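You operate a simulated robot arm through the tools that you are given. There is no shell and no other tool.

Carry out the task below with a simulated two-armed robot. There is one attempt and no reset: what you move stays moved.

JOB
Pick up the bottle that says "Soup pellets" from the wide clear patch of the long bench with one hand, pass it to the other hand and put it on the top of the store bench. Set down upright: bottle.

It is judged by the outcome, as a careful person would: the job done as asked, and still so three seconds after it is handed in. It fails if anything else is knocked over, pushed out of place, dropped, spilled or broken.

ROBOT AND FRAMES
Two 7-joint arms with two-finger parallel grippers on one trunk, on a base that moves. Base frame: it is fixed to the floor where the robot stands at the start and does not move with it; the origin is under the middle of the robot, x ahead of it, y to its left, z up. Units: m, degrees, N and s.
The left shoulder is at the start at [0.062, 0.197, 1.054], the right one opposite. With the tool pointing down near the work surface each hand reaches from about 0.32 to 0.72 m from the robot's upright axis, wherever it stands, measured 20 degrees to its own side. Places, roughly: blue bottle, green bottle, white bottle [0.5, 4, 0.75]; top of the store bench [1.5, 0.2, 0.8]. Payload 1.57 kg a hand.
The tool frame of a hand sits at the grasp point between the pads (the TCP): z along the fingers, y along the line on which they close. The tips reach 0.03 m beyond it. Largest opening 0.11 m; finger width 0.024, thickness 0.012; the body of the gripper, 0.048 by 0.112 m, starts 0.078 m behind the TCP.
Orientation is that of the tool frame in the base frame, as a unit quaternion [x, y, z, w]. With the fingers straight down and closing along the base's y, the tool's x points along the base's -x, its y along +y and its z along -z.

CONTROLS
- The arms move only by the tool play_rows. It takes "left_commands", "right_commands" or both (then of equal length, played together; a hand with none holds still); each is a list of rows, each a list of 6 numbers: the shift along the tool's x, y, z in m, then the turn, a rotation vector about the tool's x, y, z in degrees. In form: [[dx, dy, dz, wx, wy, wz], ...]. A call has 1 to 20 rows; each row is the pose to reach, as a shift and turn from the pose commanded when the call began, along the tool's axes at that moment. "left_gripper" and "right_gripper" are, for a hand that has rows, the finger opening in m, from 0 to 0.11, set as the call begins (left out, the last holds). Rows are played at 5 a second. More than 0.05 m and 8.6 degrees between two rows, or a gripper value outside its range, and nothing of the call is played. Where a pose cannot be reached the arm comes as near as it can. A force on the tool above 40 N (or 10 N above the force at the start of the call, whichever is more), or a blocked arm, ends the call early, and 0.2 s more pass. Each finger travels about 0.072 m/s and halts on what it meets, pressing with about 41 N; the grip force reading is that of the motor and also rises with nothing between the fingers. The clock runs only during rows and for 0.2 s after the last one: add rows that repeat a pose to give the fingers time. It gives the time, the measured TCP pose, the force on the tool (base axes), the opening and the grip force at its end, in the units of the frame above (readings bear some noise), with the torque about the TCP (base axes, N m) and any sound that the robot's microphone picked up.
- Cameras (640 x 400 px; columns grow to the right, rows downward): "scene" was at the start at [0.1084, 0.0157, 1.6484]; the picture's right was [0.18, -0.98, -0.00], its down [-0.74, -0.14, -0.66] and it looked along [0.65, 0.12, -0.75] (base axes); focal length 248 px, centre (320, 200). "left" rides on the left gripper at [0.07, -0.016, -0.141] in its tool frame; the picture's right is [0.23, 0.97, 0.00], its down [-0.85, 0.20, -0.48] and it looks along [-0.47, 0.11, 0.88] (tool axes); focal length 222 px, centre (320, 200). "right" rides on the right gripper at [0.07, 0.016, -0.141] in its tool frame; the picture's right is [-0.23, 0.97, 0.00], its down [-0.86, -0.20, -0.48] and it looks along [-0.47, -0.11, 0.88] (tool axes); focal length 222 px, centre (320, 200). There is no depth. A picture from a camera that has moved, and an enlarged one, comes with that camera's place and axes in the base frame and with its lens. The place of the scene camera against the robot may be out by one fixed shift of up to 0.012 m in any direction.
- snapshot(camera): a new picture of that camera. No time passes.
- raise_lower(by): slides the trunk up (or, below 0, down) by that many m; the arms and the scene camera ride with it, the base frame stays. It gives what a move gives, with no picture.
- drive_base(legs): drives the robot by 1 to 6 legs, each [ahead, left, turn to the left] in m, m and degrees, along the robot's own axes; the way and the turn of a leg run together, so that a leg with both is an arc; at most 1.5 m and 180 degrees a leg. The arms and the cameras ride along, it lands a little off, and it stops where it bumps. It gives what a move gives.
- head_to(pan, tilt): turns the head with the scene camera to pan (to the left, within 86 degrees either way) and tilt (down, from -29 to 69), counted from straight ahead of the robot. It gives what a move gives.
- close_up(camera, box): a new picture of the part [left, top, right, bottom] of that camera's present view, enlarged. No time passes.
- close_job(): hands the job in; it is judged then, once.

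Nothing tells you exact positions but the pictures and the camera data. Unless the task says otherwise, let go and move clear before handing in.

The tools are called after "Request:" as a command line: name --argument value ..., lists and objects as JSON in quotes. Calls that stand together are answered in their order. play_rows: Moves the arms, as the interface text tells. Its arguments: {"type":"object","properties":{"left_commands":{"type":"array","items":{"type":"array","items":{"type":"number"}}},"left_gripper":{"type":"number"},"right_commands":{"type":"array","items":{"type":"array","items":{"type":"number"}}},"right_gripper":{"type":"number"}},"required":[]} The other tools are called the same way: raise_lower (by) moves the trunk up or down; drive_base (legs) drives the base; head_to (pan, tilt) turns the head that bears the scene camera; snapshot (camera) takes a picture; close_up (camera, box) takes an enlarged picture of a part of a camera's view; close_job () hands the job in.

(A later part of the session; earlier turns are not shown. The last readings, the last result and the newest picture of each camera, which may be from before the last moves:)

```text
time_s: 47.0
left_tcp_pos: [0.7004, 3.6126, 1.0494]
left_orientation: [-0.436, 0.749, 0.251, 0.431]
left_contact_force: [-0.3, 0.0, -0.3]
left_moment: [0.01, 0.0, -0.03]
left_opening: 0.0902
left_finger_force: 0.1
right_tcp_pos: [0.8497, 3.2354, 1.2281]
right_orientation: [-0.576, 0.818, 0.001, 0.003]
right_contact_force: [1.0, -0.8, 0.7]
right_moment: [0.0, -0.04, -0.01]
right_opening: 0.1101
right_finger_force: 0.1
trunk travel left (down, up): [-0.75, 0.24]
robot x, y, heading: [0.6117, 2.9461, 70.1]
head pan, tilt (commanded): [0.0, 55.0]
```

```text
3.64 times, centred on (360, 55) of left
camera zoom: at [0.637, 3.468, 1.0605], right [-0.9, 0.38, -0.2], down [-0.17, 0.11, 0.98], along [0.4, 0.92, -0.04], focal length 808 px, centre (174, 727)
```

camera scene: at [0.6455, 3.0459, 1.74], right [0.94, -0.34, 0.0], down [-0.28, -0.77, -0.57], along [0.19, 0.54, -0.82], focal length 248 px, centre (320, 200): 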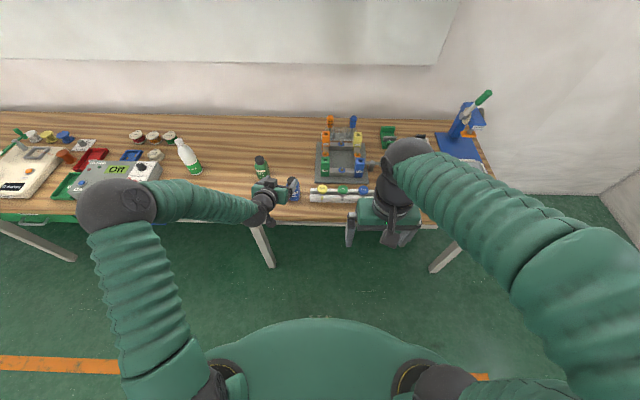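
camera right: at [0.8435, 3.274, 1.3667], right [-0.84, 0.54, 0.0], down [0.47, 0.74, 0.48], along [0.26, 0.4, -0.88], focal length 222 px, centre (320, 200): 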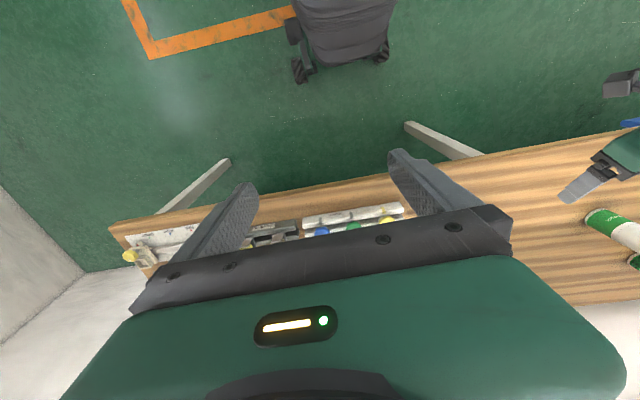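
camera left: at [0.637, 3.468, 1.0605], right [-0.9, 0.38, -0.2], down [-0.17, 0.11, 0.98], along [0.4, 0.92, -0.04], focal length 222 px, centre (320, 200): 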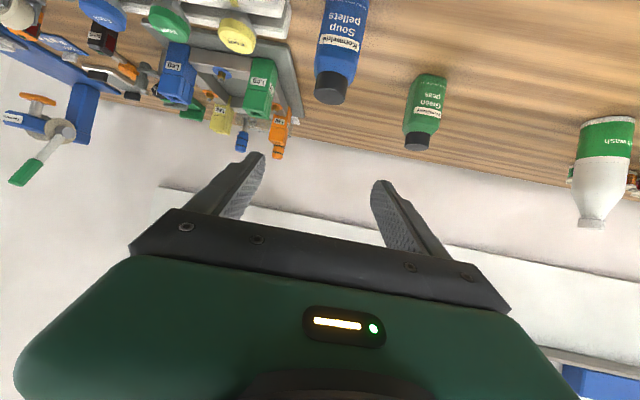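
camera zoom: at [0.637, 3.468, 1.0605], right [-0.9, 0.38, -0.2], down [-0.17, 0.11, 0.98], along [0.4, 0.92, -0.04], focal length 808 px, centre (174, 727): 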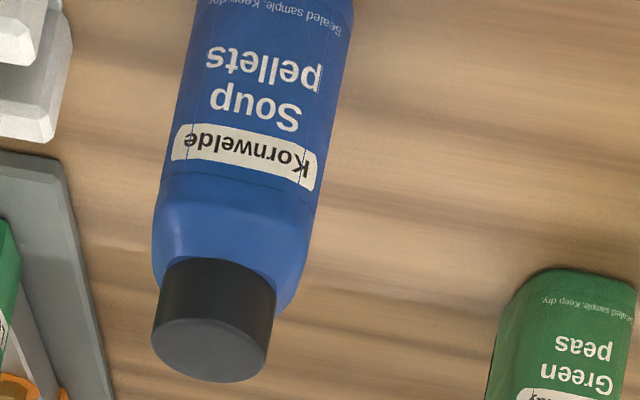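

All views agree: bottle axis ≈ (0.7595, 3.717), top z 0.919, base z ≈ 0.808. I'll narrow the left opening to 7.5 cm (to stay clear of the tray) and lower straight down to the pre-grasp, 14 cm back along the finger direction.

Request:
play_rows --left_commands '[[0.0241, 0.0001, 0.0136, 0, 0, 0], [0.0482, 0.0001, 0.0272, 0, 0, 0], [0.0723, 0.0002, 0.0408, 0, 0, 0], [0.0964, 0.0002, 0.0544, 0, 0, 0], [0.1205, 0.0003, 0.068, 0, 0, 0], [0.1205, 0.0003, 0.068, 0, 0, 0]]' --left_gripper 0.075

Request:
snapshot --camera "left"

Request:
snapshot --camera "scene"

```text
time_s: 48.4
left_tcp_pos: [0.6996, 3.6104, 0.9105]
left_orientation: [-0.435, 0.75, 0.25, 0.431]
left_contact_force: [0.0, -0.1, 0.0]
left_moment: [0.02, 0.01, 0.01]
left_opening: 0.075
left_finger_force: 0.0
right_tcp_pos: [0.8501, 3.2362, 1.2273]
right_orientation: [-0.576, 0.817, 0.0, 0.003]
right_contact_force: [0.4, 0.5, 0.4]
right_moment: [0.01, 0.0, -0.01]
right_opening: 0.1101
right_finger_force: 0.1
trunk travel left (down, up): [-0.75, 0.24]
robot x, y, heading: [0.6088, 2.946, 70.6]
head pan, tilt (commanded): [0.0, 55.0]
```

```text
taken
camera left: at [0.6357, 3.4656, 0.9213], right [-0.9, 0.38, -0.2], down [-0.17, 0.11, 0.98], along [0.4, 0.92, -0.04], focal length 222 px, centre (320, 200)
```

left: 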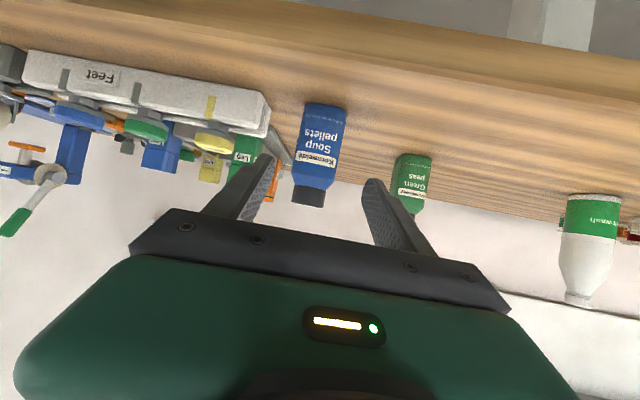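

```text
taken
camera scene: at [0.6458, 3.0461, 1.74], right [0.94, -0.34, 0.0], down [-0.28, -0.77, -0.57], along [0.19, 0.54, -0.82], focal length 248 px, centre (320, 200)
```

scene: 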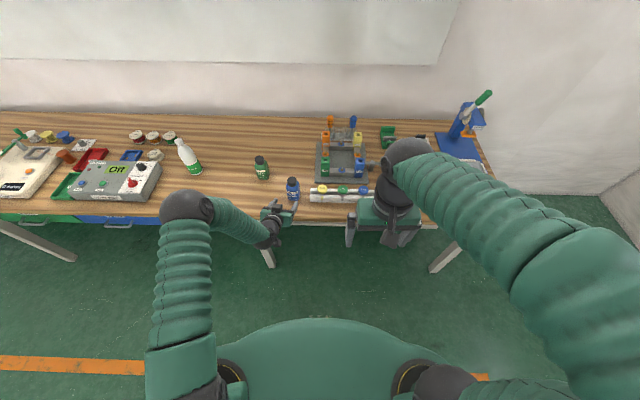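

The bottle sits between the finger lines. I'll take one close-up to check base height and lateral centring before advancing.

Request:
close_up --camera "left" --box '[240, 80, 400, 220]'

```text
2.86 times, centred on (320, 150) of left
camera zoom: at [0.6357, 3.4656, 0.9213], right [-0.9, 0.38, -0.2], down [-0.17, 0.11, 0.98], along [0.4, 0.92, -0.04], focal length 635 px, centre (320, 343)
```

zoom: 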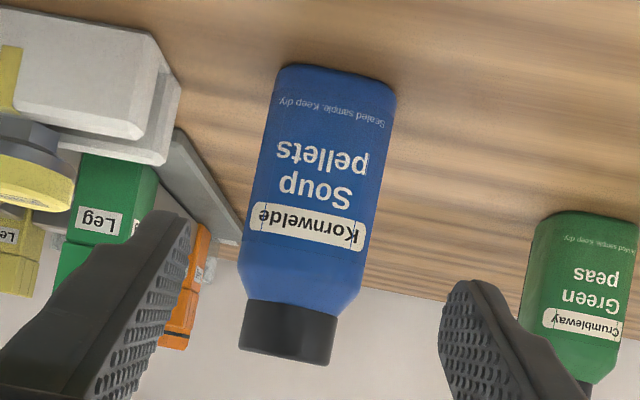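

Centring is good; base z is about 0.804. I'll advance 14 cm along the fingers with a small 3° yaw correction, so the pads straddle the bottle low on the body.

Request:
play_rows --left_commands '[[0.0004, -0.0001, 0.0236, -0.43, 0, -0.25], [0.0008, -0.0001, 0.0472, -0.87, 0, -0.5], [0.0012, -0.0002, 0.0709, -1.3, 0, -0.75], [0.0016, -0.0003, 0.0945, -1.73, 0, -1.0], [0.002, -0.0003, 0.1181, -2.17, 0, -1.25], [0.0024, -0.0004, 0.1417, -2.6, 0, -1.5], [0.0024, -0.0004, 0.1417, -2.6, 0, -1.5], [0.0024, -0.0004, 0.1417, -2.6, 0, -1.5]]' --left_gripper 0.075

Request:
snapshot --camera "left"

Request:
close_up --camera "scene" --box '[230, 140, 358, 220]'

```text
time_s: 50.2
left_tcp_pos: [0.7608, 3.7148, 0.8377]
left_orientation: [-0.455, 0.738, 0.262, 0.424]
left_contact_force: [-0.1, 0.4, -0.7]
left_moment: [0.02, 0.04, -0.03]
left_opening: 0.0753
left_finger_force: 0.1
right_tcp_pos: [0.8494, 3.2356, 1.2277]
right_orientation: [-0.576, 0.818, 0.001, 0.002]
right_contact_force: [-0.3, -0.6, 0.1]
right_moment: [-0.02, 0.01, -0.01]
right_opening: 0.11
right_finger_force: 0.0
trunk travel left (down, up): [-0.75, 0.24]
robot x, y, heading: [0.6143, 2.9447, 70.5]
head pan, tilt (commanded): [0.0, 55.0]
```

```text
taken
camera left: at [0.7046, 3.5676, 0.8482], right [-0.92, 0.33, -0.2], down [-0.17, 0.11, 0.98], along [0.35, 0.94, -0.04], focal length 222 px, centre (320, 200)
```

left: 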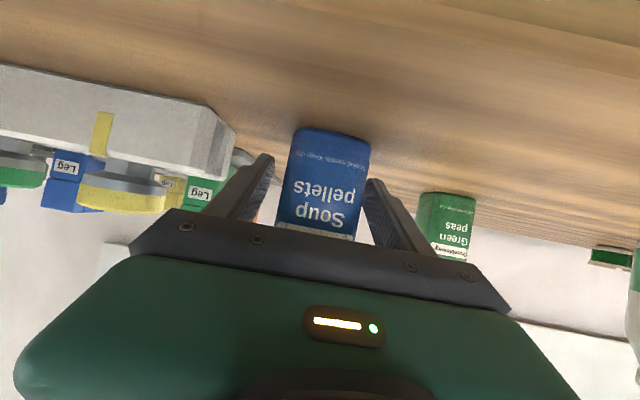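

```text
5.00 times, centred on (294, 180) of scene
camera zoom: at [0.6464, 3.0466, 1.7399], right [0.94, -0.34, 0.0], down [-0.28, -0.77, -0.57], along [0.19, 0.54, -0.82], focal length 1237 px, centre (450, 300)
```

zoom: 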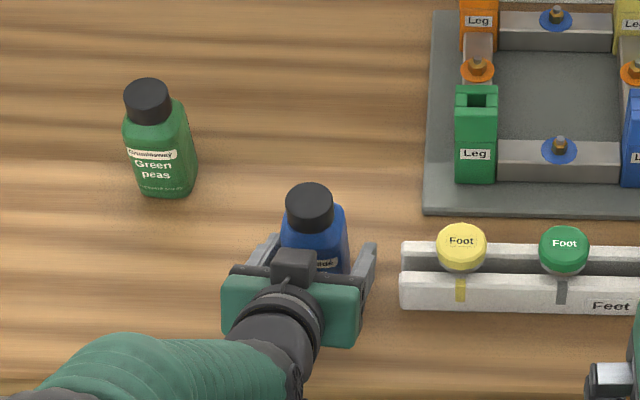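

The pads straddle the bottle cleanly with clearance to the tray. Now I'll close the left gripper on it.

Request:
play_rows --left_commands '[[0, 0, 0, 0, 0, 0], [0, 0, 0, 0, 0, 0], [0, 0, 0, 0, 0, 0], [0, 0, 0, 0, 0, 0], [0, 0, 0, 0, 0, 0]]' --left_gripper 0.02

Request:
snapshot --camera "left"

```text
time_s: 51.4
left_tcp_pos: [0.7604, 3.7144, 0.8367]
left_orientation: [-0.455, 0.738, 0.261, 0.424]
left_contact_force: [0.4, 0.0, -1.0]
left_moment: [0.0, 0.03, 0.0]
left_opening: 0.0523
left_finger_force: 41.3
right_tcp_pos: [0.85, 3.2356, 1.2271]
right_orientation: [-0.576, 0.818, 0.002, 0.002]
right_contact_force: [0.4, -1.1, -0.3]
right_moment: [0.0, 0.0, 0.0]
right_opening: 0.1101
right_finger_force: 0.0
trunk travel left (down, up): [-0.75, 0.24]
robot x, y, heading: [0.6113, 2.946, 70.8]
head pan, tilt (commanded): [0.0, 55.0]
```

```text
taken
camera left: at [0.7046, 3.5676, 0.8482], right [-0.92, 0.33, -0.2], down [-0.17, 0.11, 0.98], along [0.35, 0.94, -0.04], focal length 222 px, centre (320, 200)
```

left: 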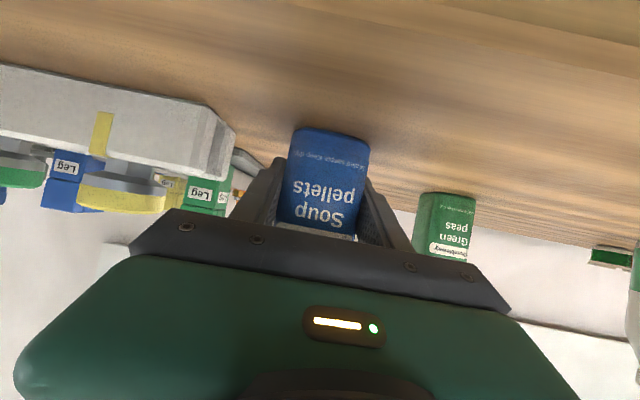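

Gripped at 5.2 cm with 41 N. I'll lift straight up 14 cm.

Request:
play_rows --left_commands '[[-0.0087, 0, -0.005, 0, 0, 0], [-0.0173, 0, -0.01, 0, 0, 0], [-0.0346, 0, -0.02, 0, 0, 0], [-0.052, 0, -0.03, 0, 0, 0], [-0.0693, 0, -0.04, 0, 0, 0], [-0.0866, 0, -0.05, 0, 0, 0], [-0.1039, 0, -0.06, 0, 0, 0], [-0.1212, 0, -0.07, 0, 0, 0], [-0.1212, 0, -0.07, 0, 0, 0]]'

Request:
snapshot --camera "left"

Request:
snapshot --camera "scene"

```text
time_s: 53.4
left_tcp_pos: [0.7608, 3.7151, 0.977]
left_orientation: [-0.456, 0.738, 0.261, 0.424]
left_contact_force: [-0.6, 0.5, -2.2]
left_moment: [0.01, 0.01, -0.01]
left_opening: 0.0526
left_finger_force: 41.3
right_tcp_pos: [0.8502, 3.2368, 1.2282]
right_orientation: [-0.576, 0.818, 0.001, 0.002]
right_contact_force: [0.5, 0.1, 0.0]
right_moment: [-0.01, 0.01, 0.0]
right_opening: 0.1098
right_finger_force: 0.0
trunk travel left (down, up): [-0.75, 0.24]
robot x, y, heading: [0.6139, 2.9475, 70.0]
head pan, tilt (commanded): [0.0, 55.0]
```

```text
taken
camera left: at [0.7044, 3.5685, 0.9883], right [-0.92, 0.33, -0.2], down [-0.17, 0.11, 0.98], along [0.35, 0.94, -0.04], focal length 222 px, centre (320, 200)
```

left: 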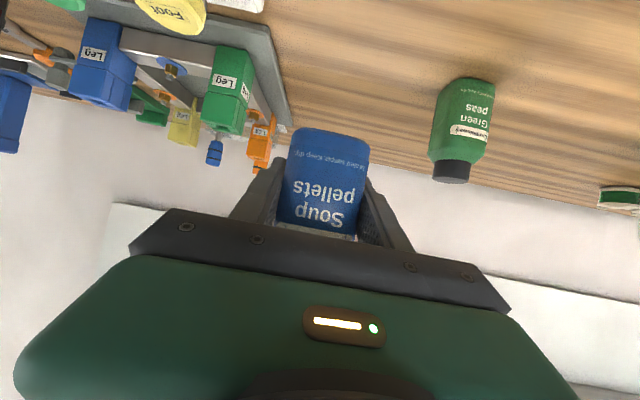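

```text
taken
camera scene: at [0.6467, 3.0476, 1.7398], right [0.94, -0.34, 0.0], down [-0.28, -0.77, -0.57], along [0.19, 0.54, -0.82], focal length 248 px, centre (320, 200)
```

scene: 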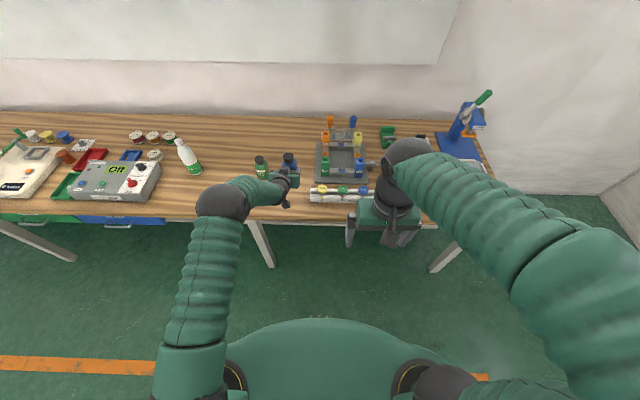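

The bottle is lifted cleanly (about 0.2 kg), nothing else disturbed. I'll back away from the bench to open floor and raise the trunk for the hand-over.

Request:
drive_base --legs '[[-0.6, 0, 0]]'

Request:
raise_lower --by 0.2

Request:
snapshot --camera "scene"

```text
time_s: 56.8
left_tcp_pos: [0.5606, 3.1514, 0.9767]
left_orientation: [-0.454, 0.739, 0.26, 0.424]
left_contact_force: [0.6, 0.8, -2.3]
left_moment: [0.01, 0.01, -0.02]
left_opening: 0.0525
left_finger_force: 41.1
right_tcp_pos: [0.6483, 2.6713, 1.227]
right_orientation: [-0.574, 0.819, 0.001, 0.002]
right_contact_force: [0.8, 0.4, -0.4]
right_moment: [-0.02, 0.0, -0.01]
right_opening: 0.11
right_finger_force: 0.1
trunk travel left (down, up): [-0.75, 0.24]
robot x, y, heading: [0.41, 2.3812, 70.3]
head pan, tilt (commanded): [0.0, 55.0]
```

```text
time_s: 59.0
left_tcp_pos: [0.5595, 3.1488, 1.1776]
left_orientation: [-0.455, 0.738, 0.262, 0.425]
left_contact_force: [0.8, 0.2, -1.9]
left_moment: [0.0, -0.03, -0.01]
left_opening: 0.0527
left_finger_force: 40.7
right_tcp_pos: [0.6475, 2.6695, 1.4288]
right_orientation: [-0.575, 0.818, 0.002, 0.002]
right_contact_force: [0.5, 0.2, -0.8]
right_moment: [0.01, -0.02, -0.02]
right_opening: 0.1099
right_finger_force: 0.0
trunk travel left (down, up): [-0.95, 0.04]
robot x, y, heading: [0.4094, 2.3801, 70.3]
head pan, tilt (commanded): [0.0, 55.0]
```

```text
taken
camera scene: at [0.4442, 2.4823, 1.9398], right [0.94, -0.34, 0.0], down [-0.28, -0.77, -0.57], along [0.19, 0.54, -0.82], focal length 248 px, centre (320, 200)
```

scene: 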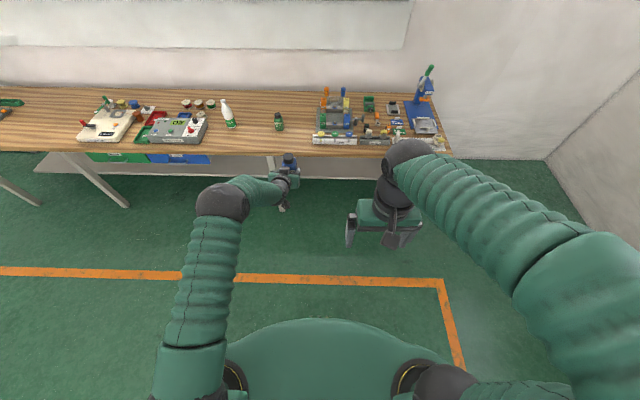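

In open floor now. I'll bring the bottle with the left hand toward the middle in front of me, half the way first, keeping it upright and yawing slightly inward.

Request:
play_rows --left_commands '[[0.0211, -0.0124, -0.0039, 0.8, 0, 0.47], [0.0422, -0.0247, -0.0077, 1.6, 0, 0.93], [0.0632, -0.0371, -0.0116, 2.41, 0, 1.4], [0.0843, -0.0495, -0.0155, 3.21, 0, 1.87], [0.1054, -0.0618, -0.0193, 4.01, 0, 2.34], [0.1265, -0.0742, -0.0232, 4.81, 0, 2.8], [0.1476, -0.0866, -0.0271, 5.61, 0, 3.27], [0.1476, -0.0866, -0.0271, 5.61, 0, 3.27]]'

Request:
snapshot --camera "scene"

```text
time_s: 60.8
left_tcp_pos: [0.5943, 3.0231, 1.065]
left_orientation: [-0.411, 0.763, 0.237, 0.439]
left_contact_force: [1.1, -0.2, 0.2]
left_moment: [-0.02, 0.02, 0.03]
left_opening: 0.02
left_finger_force: 0.0
right_tcp_pos: [0.6493, 2.6683, 1.4282]
right_orientation: [-0.574, 0.819, 0.002, 0.003]
right_contact_force: [-1.1, -0.4, 0.3]
right_moment: [0.01, 0.02, 0.01]
right_opening: 0.1099
right_finger_force: 0.0
trunk travel left (down, up): [-0.95, 0.04]
robot x, y, heading: [0.4079, 2.3791, 70.2]
head pan, tilt (commanded): [0.0, 55.0]
```

```text
taken
camera scene: at [0.4448, 2.4811, 1.9399], right [0.94, -0.34, 0.0], down [-0.28, -0.77, -0.57], along [0.19, 0.54, -0.82], focal length 248 px, centre (320, 200)
```

scene: 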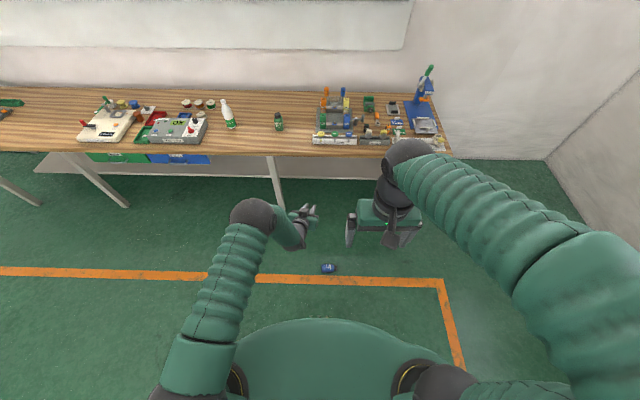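

The bottle has slipped out of the left hand during that move and appears to be lying on the floor in front of me. I'll look closely at it before doing anything else.

Request:
close_up --camera "scene" --box '[290, 245, 370, 295]'

Request:
close_up --camera "scene" --box '[220, 180, 348, 260]'

Request:
snapshot --camera "left"

Request:
snapshot --camera "right"

```text
8.00 times, centred on (330, 270) of scene
camera zoom: at [0.4448, 2.4811, 1.9399], right [0.94, -0.34, 0.0], down [-0.28, -0.77, -0.57], along [0.19, 0.54, -0.82], focal length 1980 px, centre (240, -360)
```

zoom: 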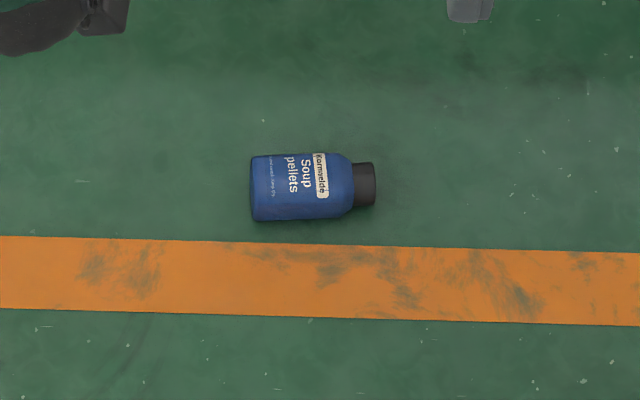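

```text
5.00 times, centred on (284, 220) of scene
camera zoom: at [0.4448, 2.4811, 1.9399], right [0.94, -0.34, 0.0], down [-0.28, -0.77, -0.57], along [0.19, 0.54, -0.82], focal length 1237 px, centre (500, 100)
```

zoom: 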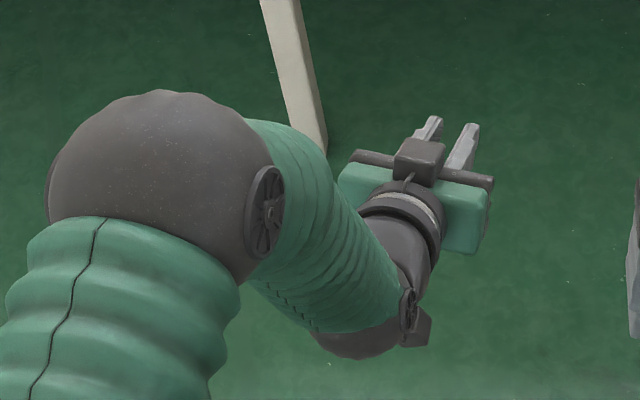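

```text
taken
camera left: at [0.5215, 2.8819, 1.0748], right [-0.88, 0.44, -0.2], down [-0.16, 0.12, 0.98], along [0.45, 0.89, -0.04], focal length 222 px, centre (320, 200)
```

left: 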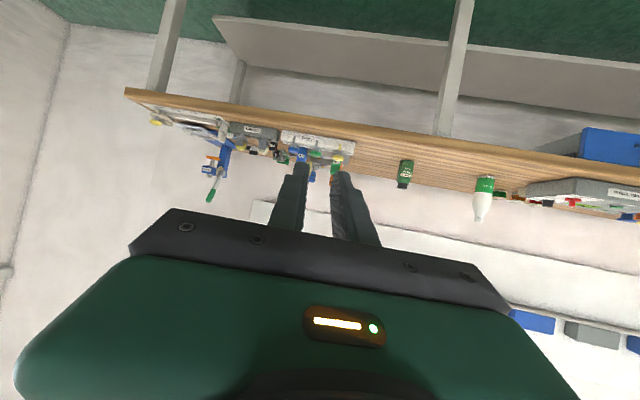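

```text
taken
camera right: at [0.6099, 2.6067, 1.5691], right [-0.84, 0.55, 0.0], down [0.48, 0.73, 0.48], along [0.26, 0.41, -0.88], focal length 222 px, centre (320, 200)
```

right: 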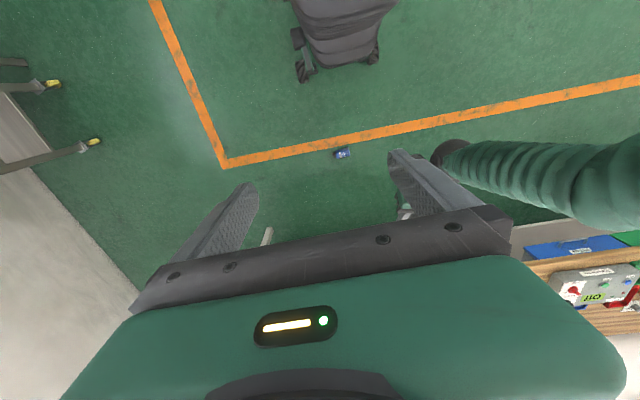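

The bottle is lying on the floor, intact with its cap on, label up and cap pointing to my right; nothing else was hit. I'll recover it: first return the left hand to a tool-down pose in free space.

Request:
play_rows --left_commands '[[-0.0003, 0.0077, -0.0164, 0, 6, 0], [-0.0006, 0.0154, -0.0328, 0, 12, 0], [-0.0009, 0.0231, -0.0492, 0, 18, 0], [-0.0012, 0.0308, -0.0656, 0, 24, 0], [-0.0015, 0.0386, -0.082, 0, 30, 0], [-0.0018, 0.0463, -0.0983, 0, 36, 0], [-0.0021, 0.054, -0.1147, 0, 42, 0], [-0.0024, 0.0617, -0.1311, 0, 48, 0], [-0.0027, 0.0694, -0.1475, 0, 54, 0], [-0.003, 0.0771, -0.1639, 0, 60, 0], [-0.003, 0.0771, -0.1639, 0, 60, 0]]' --left_gripper 0.09

Request:
snapshot --camera "scene"

```text
time_s: 63.1
left_tcp_pos: [0.4515, 2.9479, 1.1493]
left_orientation: [-0.475, 0.88, -0.001, -0.003]
left_contact_force: [-0.4, 0.1, 0.6]
left_moment: [-0.02, 0.01, -0.03]
left_opening: 0.0901
left_finger_force: 0.0
right_tcp_pos: [0.6475, 2.6672, 1.4289]
right_orientation: [-0.575, 0.818, 0.002, 0.003]
right_contact_force: [0.5, 0.0, 0.2]
right_moment: [0.02, 0.02, 0.0]
right_opening: 0.1099
right_finger_force: 0.0
trunk travel left (down, up): [-0.95, 0.04]
robot x, y, heading: [0.4108, 2.3799, 70.3]
head pan, tilt (commanded): [0.0, 55.0]
```

```text
taken
camera scene: at [0.4439, 2.4814, 1.9399], right [0.94, -0.34, 0.0], down [-0.28, -0.77, -0.57], along [0.19, 0.54, -0.82], focal length 248 px, centre (320, 200)
```

scene: 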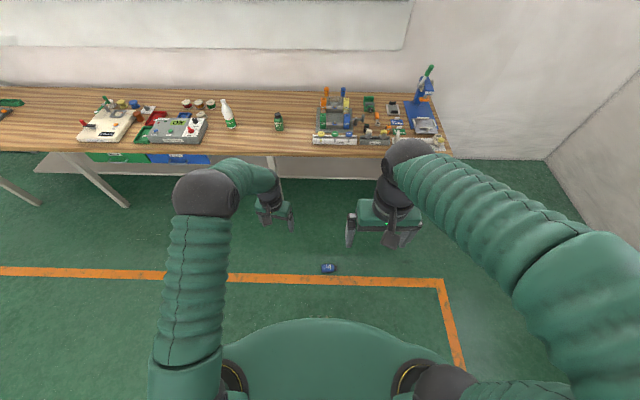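

The left hand is tool-down again and the bottle is visible on the floor. I'll turn about 35° right and shift so the bottle is about 0.55 m ahead, with its cap pointing to my right-front.

Request:
drive_base --legs '[[0, 0, -35], [0.13, 0.305, 0]]'

Request:
head_to --pan 8 --tilt 67

Request:
snapshot --camera "scene"

```text
time_s: 67.0
left_tcp_pos: [0.7036, 3.1369, 1.152]
left_orientation: [-0.189, 0.982, 0.004, -0.003]
left_contact_force: [0.0, -1.1, -0.2]
left_moment: [-0.04, -0.01, 0.0]
left_opening: 0.0901
left_finger_force: 0.0
right_tcp_pos: [0.7062, 2.7921, 1.4277]
right_orientation: [-0.302, 0.953, 0.006, 0.003]
right_contact_force: [0.1, 0.8, -0.1]
right_moment: [-0.08, -0.03, 0.03]
right_opening: 0.1099
right_finger_force: 0.1
trunk travel left (down, up): [-0.95, 0.04]
robot x, y, heading: [0.3368, 2.7065, 35.2]
head pan, tilt (commanded): [0.0, 55.0]
```

```text
time_s: 67.8
left_tcp_pos: [0.6972, 3.1449, 1.1499]
left_orientation: [-0.188, 0.982, 0.0, -0.001]
left_contact_force: [0.2, -0.6, -0.2]
left_moment: [0.0, 0.02, -0.01]
left_opening: 0.0899
left_finger_force: 0.1
right_tcp_pos: [0.6984, 2.8037, 1.4297]
right_orientation: [-0.303, 0.953, 0.002, 0.004]
right_contact_force: [-0.8, -0.2, -0.6]
right_moment: [0.01, 0.0, 0.0]
right_opening: 0.11
right_finger_force: 0.0
trunk travel left (down, up): [-0.95, 0.04]
robot x, y, heading: [0.3389, 2.7044, 35.1]
head pan, tilt (commanded): [8.0, 67.0]
```

```text
taken
camera scene: at [0.4047, 2.7681, 1.9263], right [0.69, -0.73, 0.0], down [-0.67, -0.63, -0.39], along [0.28, 0.27, -0.92], focal length 248 px, centre (320, 200)
```

scene: 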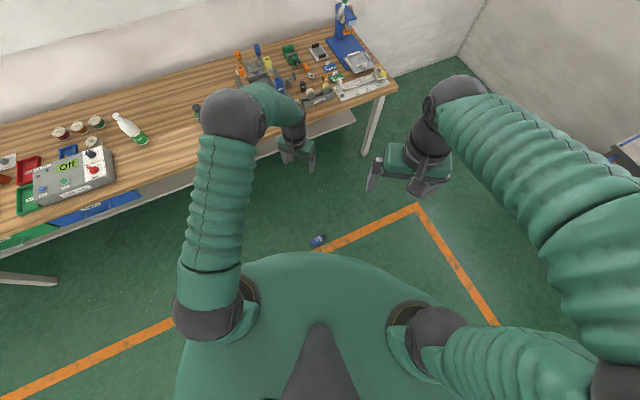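

The bottle is now just ahead of my base near the orange line. I'll zoom in for its position and direction.

Request:
close_up --camera "scene" --box '[280, 215, 360, 265]'

Request:
snapshot --camera "left"

```text
8.00 times, centred on (320, 240) of scene
camera zoom: at [0.4047, 2.7681, 1.9263], right [0.69, -0.73, 0.0], down [-0.67, -0.63, -0.39], along [0.28, 0.27, -0.92], focal length 1980 px, centre (320, -120)
```

zoom: 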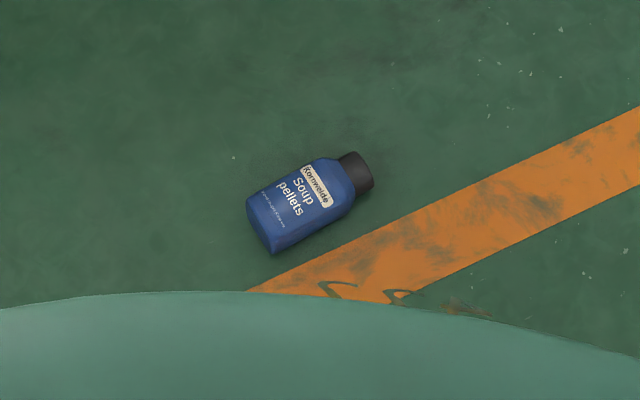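

```text
taken
camera left: at [0.6386, 3.104, 1.2917], right [-0.57, 0.82, 0.0], down [0.72, 0.5, 0.48], along [0.39, 0.27, -0.88], focal length 222 px, centre (320, 200)
```

left: 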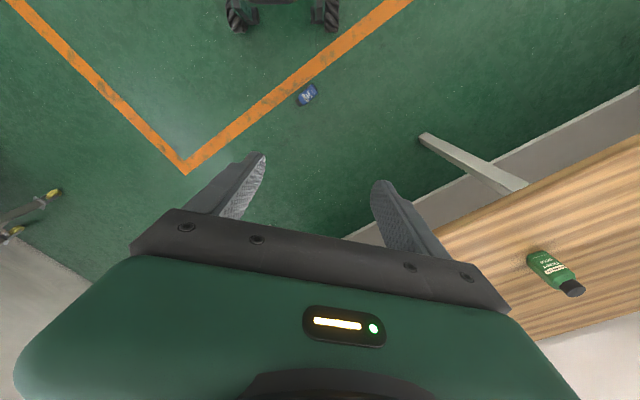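

The bottle lies at about (0.74, 3.09) on the floor, cap end pointing along azimuth −19°. I'll rotate the left hand so its fingers straddle the bottle's width, then lower the trunk in steps.

Request:
play_rows --left_commands '[[0, 0, 0, 0, 0, 6.8], [0, 0, 0, 0, 0, 13.6], [0, 0, 0, 0, 0, 20.4], [0, 0, 0, 0, 0, 27.2], [0, 0, 0, 0, 0, 34.0], [0, 0, 0, 0, 0, 40.8], [0, 0, 0, 0, 0, 40.8]]' --left_gripper 0.09

Request:
raise_lower --by -0.6

Request:
snapshot --camera "scene"

Request:
snapshot --camera "left"

```text
time_s: 69.3
left_tcp_pos: [0.6947, 3.1475, 1.1496]
left_orientation: [0.166, 0.986, -0.002, 0.0]
left_contact_force: [0.0, 1.0, 0.3]
left_moment: [0.01, -0.06, 0.0]
left_opening: 0.0899
left_finger_force: 0.0
right_tcp_pos: [0.6962, 2.8094, 1.4287]
right_orientation: [-0.303, 0.953, -0.001, 0.004]
right_contact_force: [0.1, -0.6, 0.1]
right_moment: [-0.01, 0.0, 0.02]
right_opening: 0.1101
right_finger_force: 0.1
trunk travel left (down, up): [-0.95, 0.04]
robot x, y, heading: [0.3408, 2.7093, 35.3]
head pan, tilt (commanded): [8.0, 67.0]
```

```text
refused: -0.6 is not a number from -0.4 to 0.4
```

```text
taken
camera scene: at [0.4036, 2.7713, 1.9262], right [0.69, -0.73, 0.0], down [-0.67, -0.63, -0.39], along [0.28, 0.26, -0.92], focal length 248 px, centre (320, 200)
```

scene: 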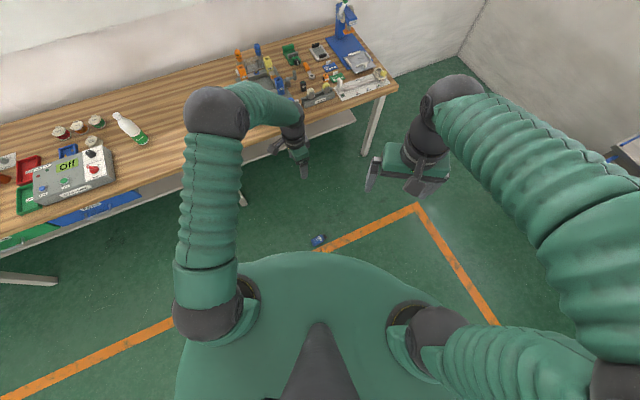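

```text
taken
camera left: at [0.6233, 3.1571, 1.2908], right [0.1, 0.99, 0.0], down [0.87, -0.09, 0.48], along [0.48, -0.05, -0.88], focal length 222 px, centre (320, 200)
```

left: 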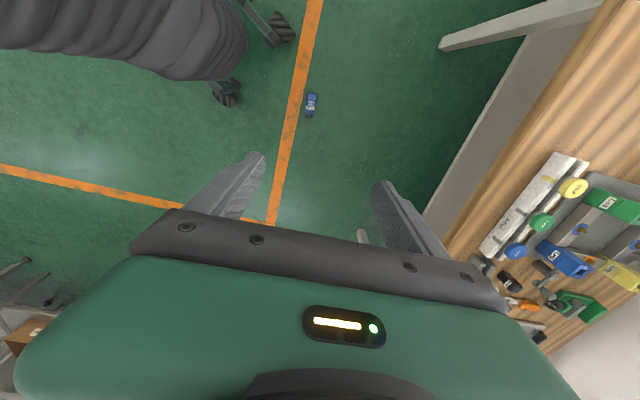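

The hand rotated fine; the trunk moves at most 0.4 m per call, so I'll lower in two steps and check in between.

Request:
raise_lower --by -0.4

Request:
snapshot --camera "scene"

```text
time_s: 73.2
left_tcp_pos: [0.6963, 3.1458, 0.7503]
left_orientation: [0.165, 0.986, 0.001, 0.0]
left_contact_force: [-0.6, 0.1, -0.3]
left_moment: [-0.02, -0.01, 0.0]
left_opening: 0.0898
left_finger_force: 0.1
right_tcp_pos: [0.6979, 2.8044, 1.0287]
right_orientation: [-0.302, 0.953, 0.001, 0.003]
right_contact_force: [0.4, -0.1, -0.1]
right_moment: [0.0, 0.02, -0.01]
right_opening: 0.1101
right_finger_force: 0.2
trunk travel left (down, up): [-0.55, 0.44]
robot x, y, heading: [0.341, 2.7078, 35.0]
head pan, tilt (commanded): [8.0, 67.0]
```

```text
taken
camera scene: at [0.4065, 2.7658, 1.5263], right [0.69, -0.73, 0.0], down [-0.67, -0.63, -0.39], along [0.28, 0.27, -0.92], focal length 248 px, centre (320, 200)
```

scene: 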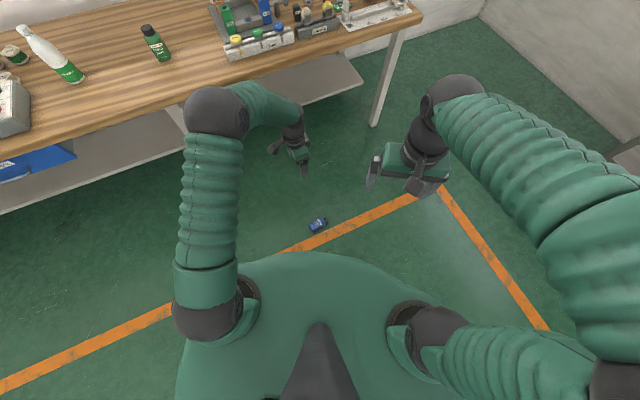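

Everything is clear of the bench. Lowering another 0.4 m.

Request:
raise_lower --by -0.4

Request:
snapshot --camera "scene"

Request:
close_up --camera "left" --box '[220, 0, 420, 125]'

```text
time_s: 77.0
left_tcp_pos: [0.6955, 3.1461, 0.3494]
left_orientation: [0.166, 0.986, 0.0, -0.001]
left_contact_force: [0.5, 0.6, 0.1]
left_moment: [0.03, 0.0, 0.01]
left_opening: 0.0899
left_finger_force: 0.0
right_tcp_pos: [0.6977, 2.8038, 0.6289]
right_orientation: [-0.302, 0.953, 0.001, 0.003]
right_contact_force: [0.1, 0.3, 0.0]
right_moment: [0.0, -0.01, 0.02]
right_opening: 0.1099
right_finger_force: 0.0
trunk travel left (down, up): [-0.15, 0.84]
robot x, y, heading: [0.3399, 2.7045, 35.3]
head pan, tilt (commanded): [8.0, 67.0]
```

```text
taken
camera scene: at [0.4058, 2.7653, 1.1263], right [0.69, -0.73, 0.0], down [-0.67, -0.63, -0.39], along [0.28, 0.27, -0.92], focal length 248 px, centre (320, 200)
```

scene: 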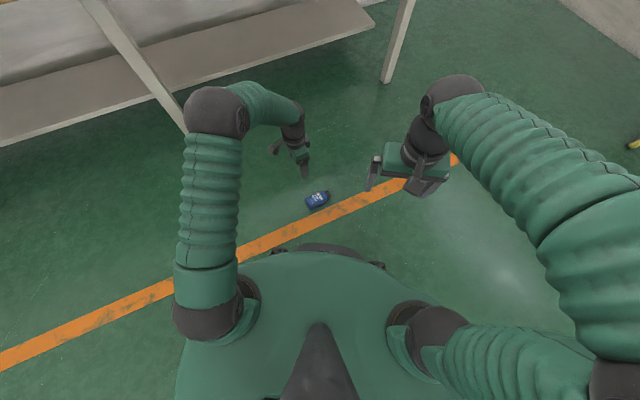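

```text
3.20 times, centred on (320, 62) of left
camera zoom: at [0.6252, 3.1529, 0.4915], right [0.1, 0.99, 0.0], down [0.87, -0.09, 0.48], along [0.47, -0.05, -0.88], focal length 711 px, centre (320, 640)
```

zoom: 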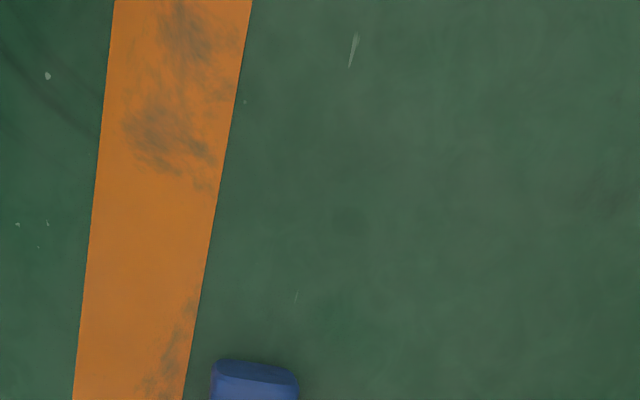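

Lowered without contact. I'll take the left view and a close-up of the bottle from both cameras to fix its pose.

Request:
close_up --camera "left" --box '[240, 90, 400, 190]'

Request:
close_up --camera "scene" --box '[280, 170, 360, 220]'

```text
4.00 times, centred on (320, 140) of left
camera zoom: at [0.6252, 3.1529, 0.4915], right [0.1, 0.99, 0.0], down [0.87, -0.09, 0.48], along [0.47, -0.05, -0.88], focal length 888 px, centre (320, 440)
```

zoom: 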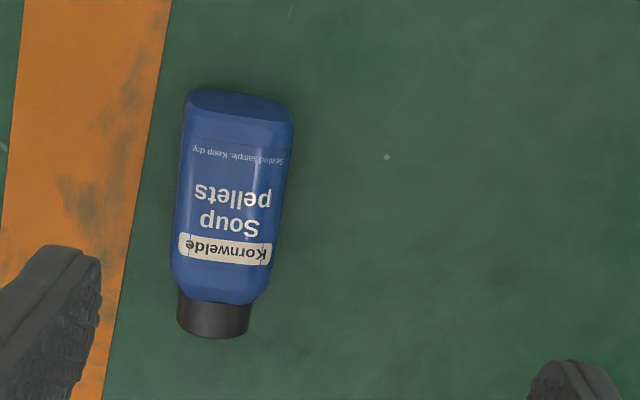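

```text
8.00 times, centred on (320, 195) of scene
camera zoom: at [0.4058, 2.7653, 1.1263], right [0.69, -0.73, 0.0], down [-0.67, -0.63, -0.39], along [0.28, 0.27, -0.92], focal length 1980 px, centre (320, 240)
```

zoom: 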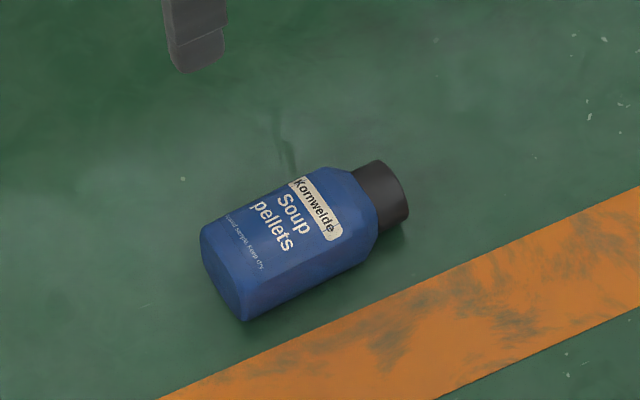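

The left camera puts the bottle's base end at about (0.687, 3.106), axis along ≈ −17°. I'll lower the trunk 10 cm more, then move the left hand directly above the lower half of the bottle.

Request:
raise_lower --by -0.1

Request:
play_rows --left_commands '[[-0.0088, -0.0076, 0.02, 0, 0, 0], [-0.0176, -0.0152, 0.04, 0, 0, -0.3], [-0.0263, -0.0229, 0.06, 0, 0, -0.6], [-0.0351, -0.0305, 0.08, 0, 0, -1.0], [-0.0439, -0.0381, 0.1, 0, 0, -1.5], [-0.0439, -0.0381, 0.1, 0, 0, -1.5]]' --left_gripper 0.085

Request:
snapshot --camera "left"

Request:
snapshot --camera "scene"

```text
time_s: 78.3
left_tcp_pos: [0.6952, 3.1451, 0.2486]
left_orientation: [0.166, 0.986, 0.001, -0.001]
left_contact_force: [-0.3, 0.3, -0.1]
left_moment: [-0.02, 0.0, 0.0]
left_opening: 0.09
left_finger_force: 0.1
right_tcp_pos: [0.6966, 2.8045, 0.5293]
right_orientation: [-0.303, 0.953, 0.002, 0.004]
right_contact_force: [0.0, -0.6, 0.4]
right_moment: [0.01, -0.04, 0.01]
right_opening: 0.1101
right_finger_force: 0.1
trunk travel left (down, up): [-0.05, 0.94]
robot x, y, heading: [0.3387, 2.7062, 35.5]
head pan, tilt (commanded): [8.0, 67.0]
```

```text
time_s: 79.7
left_tcp_pos: [0.724, 3.0942, 0.1495]
left_orientation: [0.152, 0.988, 0.0, 0.0]
left_contact_force: [0.6, 0.0, -0.7]
left_moment: [0.01, 0.0, -0.01]
left_opening: 0.085
left_finger_force: 0.1
right_tcp_pos: [0.6976, 2.8045, 0.5282]
right_orientation: [-0.302, 0.953, 0.001, 0.003]
right_contact_force: [-0.2, -0.4, -0.5]
right_moment: [0.02, 0.0, -0.04]
right_opening: 0.1101
right_finger_force: 0.0
trunk travel left (down, up): [-0.05, 0.94]
robot x, y, heading: [0.3355, 2.706, 35.3]
head pan, tilt (commanded): [8.0, 67.0]
```

```text
taken
camera left: at [0.6539, 3.1011, 0.2913], right [0.08, 1.0, 0.0], down [0.88, -0.07, 0.48], along [0.48, -0.04, -0.88], focal length 222 px, centre (320, 200)
```

left: 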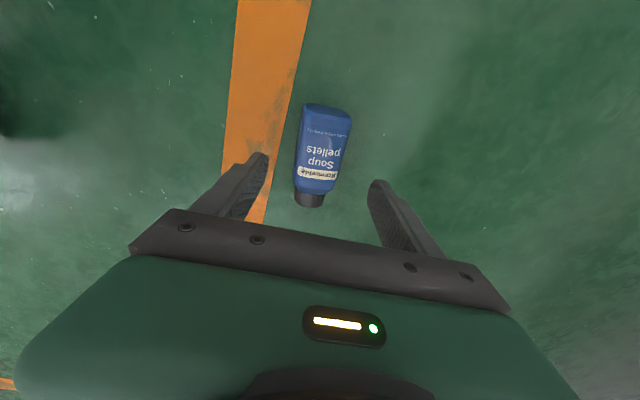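

```text
taken
camera scene: at [0.406, 2.7651, 1.0263], right [0.69, -0.73, 0.0], down [-0.67, -0.63, -0.39], along [0.28, 0.27, -0.92], focal length 248 px, centre (320, 200)
```

scene: 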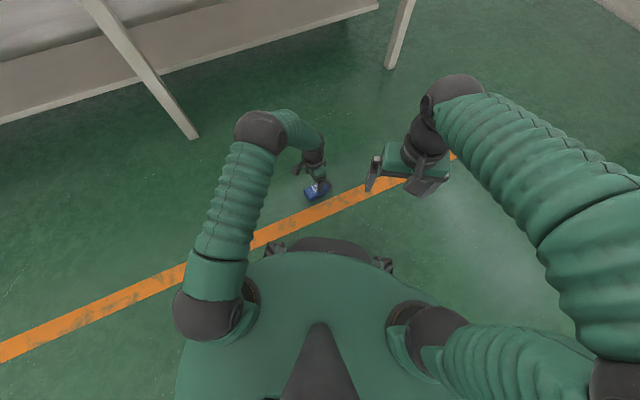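

The hand is right above the bottle. One more close-up to refine alignment before the final descent.

Request:
close_up --camera "left" --box '[240, 90, 400, 220]'

```text
3.08 times, centred on (320, 155) of left
camera zoom: at [0.6539, 3.1011, 0.2913], right [0.08, 1.0, 0.0], down [0.88, -0.07, 0.48], along [0.48, -0.04, -0.88], focal length 684 px, centre (320, 338)
```

zoom: 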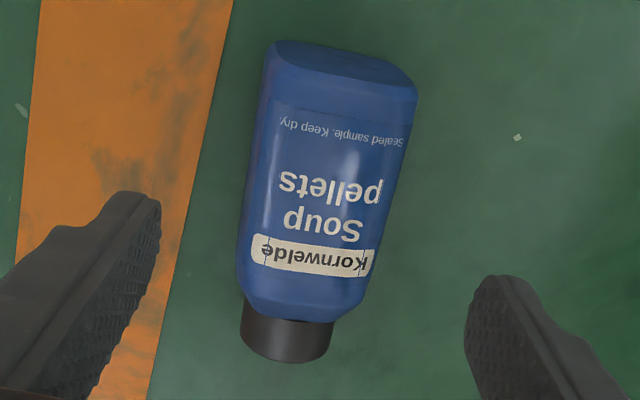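

Alignment is within 2 mm. I'll descend around the bottle with a 2.5° yaw trim, stopping with the tips just above the floor.

Request:
play_rows --left_commands '[[0, 0.0005, 0.025, 0, 0, -0.6], [0, 0.001, 0.05, 0, 0, -1.2], [0, 0.0015, 0.072, 0, 0, -1.9], [0, 0.002, 0.09, 0, 0, -2.5], [0, 0.002, 0.103, 0, 0, -2.5], [0, 0.002, 0.112, 0, 0, -2.5], [0, 0.002, 0.112, 0, 0, -2.5]]' --left_gripper 0.085

Request:
snapshot --camera "left"

```text
time_s: 81.3
left_tcp_pos: [0.7256, 3.0959, 0.0369]
left_orientation: [0.131, 0.991, 0.001, 0.0]
left_contact_force: [0.2, 0.6, 0.4]
left_moment: [-0.01, -0.02, 0.01]
left_opening: 0.085
left_finger_force: 0.1
right_tcp_pos: [0.6975, 2.8035, 0.5284]
right_orientation: [-0.302, 0.953, 0.001, 0.003]
right_contact_force: [0.9, 0.5, -0.7]
right_moment: [0.04, 0.01, -0.04]
right_opening: 0.11
right_finger_force: 0.1
trunk travel left (down, up): [-0.05, 0.94]
robot x, y, heading: [0.3399, 2.7033, 35.4]
head pan, tilt (commanded): [8.0, 67.0]
```

```text
taken
camera left: at [0.654, 3.0995, 0.1794], right [0.03, 1.0, 0.0], down [0.88, -0.03, 0.48], along [0.48, -0.02, -0.88], focal length 222 px, centre (320, 200)
```

left: 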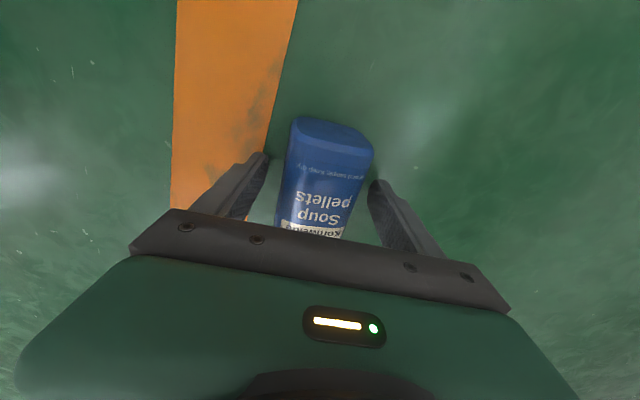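

The fingers straddle the lower half of the bottle. Closing the left gripper.

Request:
play_rows --left_commands '[[0, 0, 0, 0, 0, 0], [0, 0, 0, 0, 0, 0], [0, 0, 0, 0, 0, 0], [0, 0, 0, 0, 0, 0], [0, 0, 0, 0, 0, 0], [0, 0, 0, 0, 0, 0]]' --left_gripper 0.0

Request:
play_rows --left_commands '[[0, 0, -0.005, 0, 0, 0], [0, 0, -0.015, 0, 0, 0], [0, 0, -0.03, 0, 0, 0], [0, 0, -0.045, 0, 0, 0], [0, 0, -0.06, 0, 0, 0], [0, 0, -0.065, 0, 0, 0], [0, 0, -0.065, 0, 0, 0]]' --left_gripper 0.0

Request:
snapshot --camera "left"

```text
time_s: 82.7
left_tcp_pos: [0.7257, 3.0967, 0.0378]
left_orientation: [0.131, 0.991, 0.0, -0.001]
left_contact_force: [-1.9, -1.9, 4.0]
left_moment: [-0.26, -0.09, -0.1]
left_opening: 0.0537
left_finger_force: 40.8
right_tcp_pos: [0.697, 2.8032, 0.5284]
right_orientation: [-0.303, 0.953, 0.001, 0.004]
right_contact_force: [-0.1, -0.4, 0.0]
right_moment: [-0.01, 0.0, 0.01]
right_opening: 0.1102
right_finger_force: 0.0
trunk travel left (down, up): [-0.05, 0.94]
robot x, y, heading: [0.3397, 2.7053, 35.3]
head pan, tilt (commanded): [8.0, 67.0]
```

```text
time_s: 84.3
left_tcp_pos: [0.7251, 3.097, 0.1021]
left_orientation: [0.132, 0.991, -0.001, -0.001]
left_contact_force: [0.2, 0.6, -2.6]
left_moment: [0.04, 0.04, 0.03]
left_opening: 0.0523
left_finger_force: 40.9
right_tcp_pos: [0.6976, 2.805, 0.5288]
right_orientation: [-0.302, 0.953, 0.001, 0.004]
right_contact_force: [-0.4, -0.1, 0.5]
right_moment: [-0.02, 0.02, 0.01]
right_opening: 0.11
right_finger_force: 0.1
trunk travel left (down, up): [-0.05, 0.94]
robot x, y, heading: [0.3396, 2.705, 35.4]
head pan, tilt (commanded): [8.0, 67.0]
```

```text
taken
camera left: at [0.6541, 3.0992, 0.2443], right [0.03, 1.0, 0.0], down [0.88, -0.03, 0.48], along [0.48, -0.02, -0.88], focal length 222 px, centre (320, 200)
```

left: 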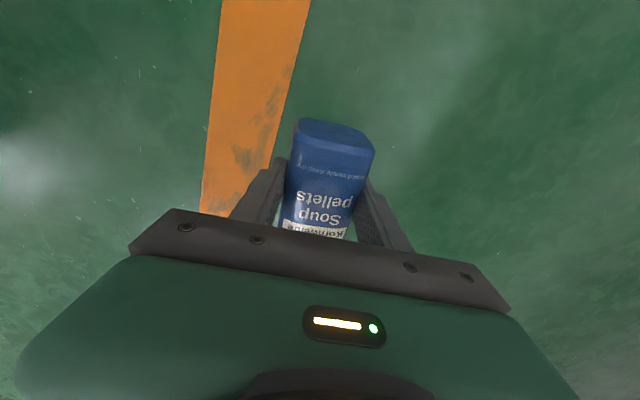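

The bottle is firmly gripped (41 N, 5.2 cm) and lifted off the floor. I'll raise the trunk, watching the grip.

Request:
raise_lower --by 0.3

Request:
raise_lower --by 0.3

Request:
snapshot --camera "left"

Request:
snapshot --camera "scene"

```text
time_s: 87.3
left_tcp_pos: [0.7259, 3.0965, 0.4017]
left_orientation: [0.131, 0.991, -0.001, -0.001]
left_contact_force: [0.4, 0.3, -1.7]
left_moment: [0.01, 0.03, -0.01]
left_opening: 0.0521
left_finger_force: 40.9
right_tcp_pos: [0.6978, 2.8047, 0.8285]
right_orientation: [-0.303, 0.953, 0.001, 0.004]
right_contact_force: [-0.1, -1.1, -0.1]
right_moment: [0.0, -0.01, -0.03]
right_opening: 0.1103
right_finger_force: 0.1
trunk travel left (down, up): [-0.35, 0.64]
robot x, y, heading: [0.3399, 2.7067, 35.3]
head pan, tilt (commanded): [8.0, 67.0]
```

```text
time_s: 90.3
left_tcp_pos: [0.7255, 3.0968, 0.7021]
left_orientation: [0.131, 0.991, 0.0, -0.001]
left_contact_force: [-0.9, 0.4, -2.1]
left_moment: [-0.01, 0.02, 0.01]
left_opening: 0.052
left_finger_force: 41.2
right_tcp_pos: [0.6973, 2.8047, 1.1283]
right_orientation: [-0.303, 0.953, 0.001, 0.003]
right_contact_force: [-0.2, -0.4, 0.0]
right_moment: [0.02, 0.05, 0.01]
right_opening: 0.1099
right_finger_force: 0.0
trunk travel left (down, up): [-0.65, 0.34]
robot x, y, heading: [0.3352, 2.7037, 35.4]
head pan, tilt (commanded): [8.0, 67.0]
```

```text
taken
camera left: at [0.6549, 3.0997, 0.8441], right [0.03, 1.0, 0.0], down [0.88, -0.03, 0.48], along [0.48, -0.02, -0.88], focal length 222 px, centre (320, 200)
```

left: 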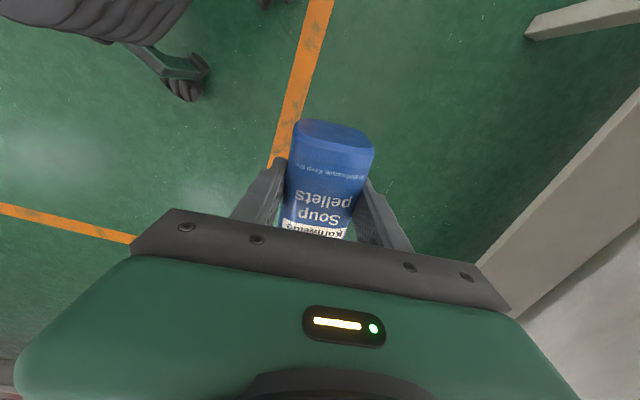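

```text
taken
camera scene: at [0.4074, 2.7661, 1.6262], right [0.69, -0.73, 0.0], down [-0.67, -0.63, -0.39], along [0.28, 0.27, -0.92], focal length 248 px, centre (320, 200)
```

scene: 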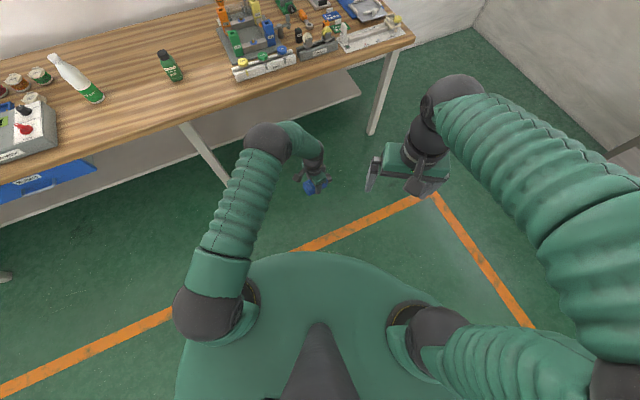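

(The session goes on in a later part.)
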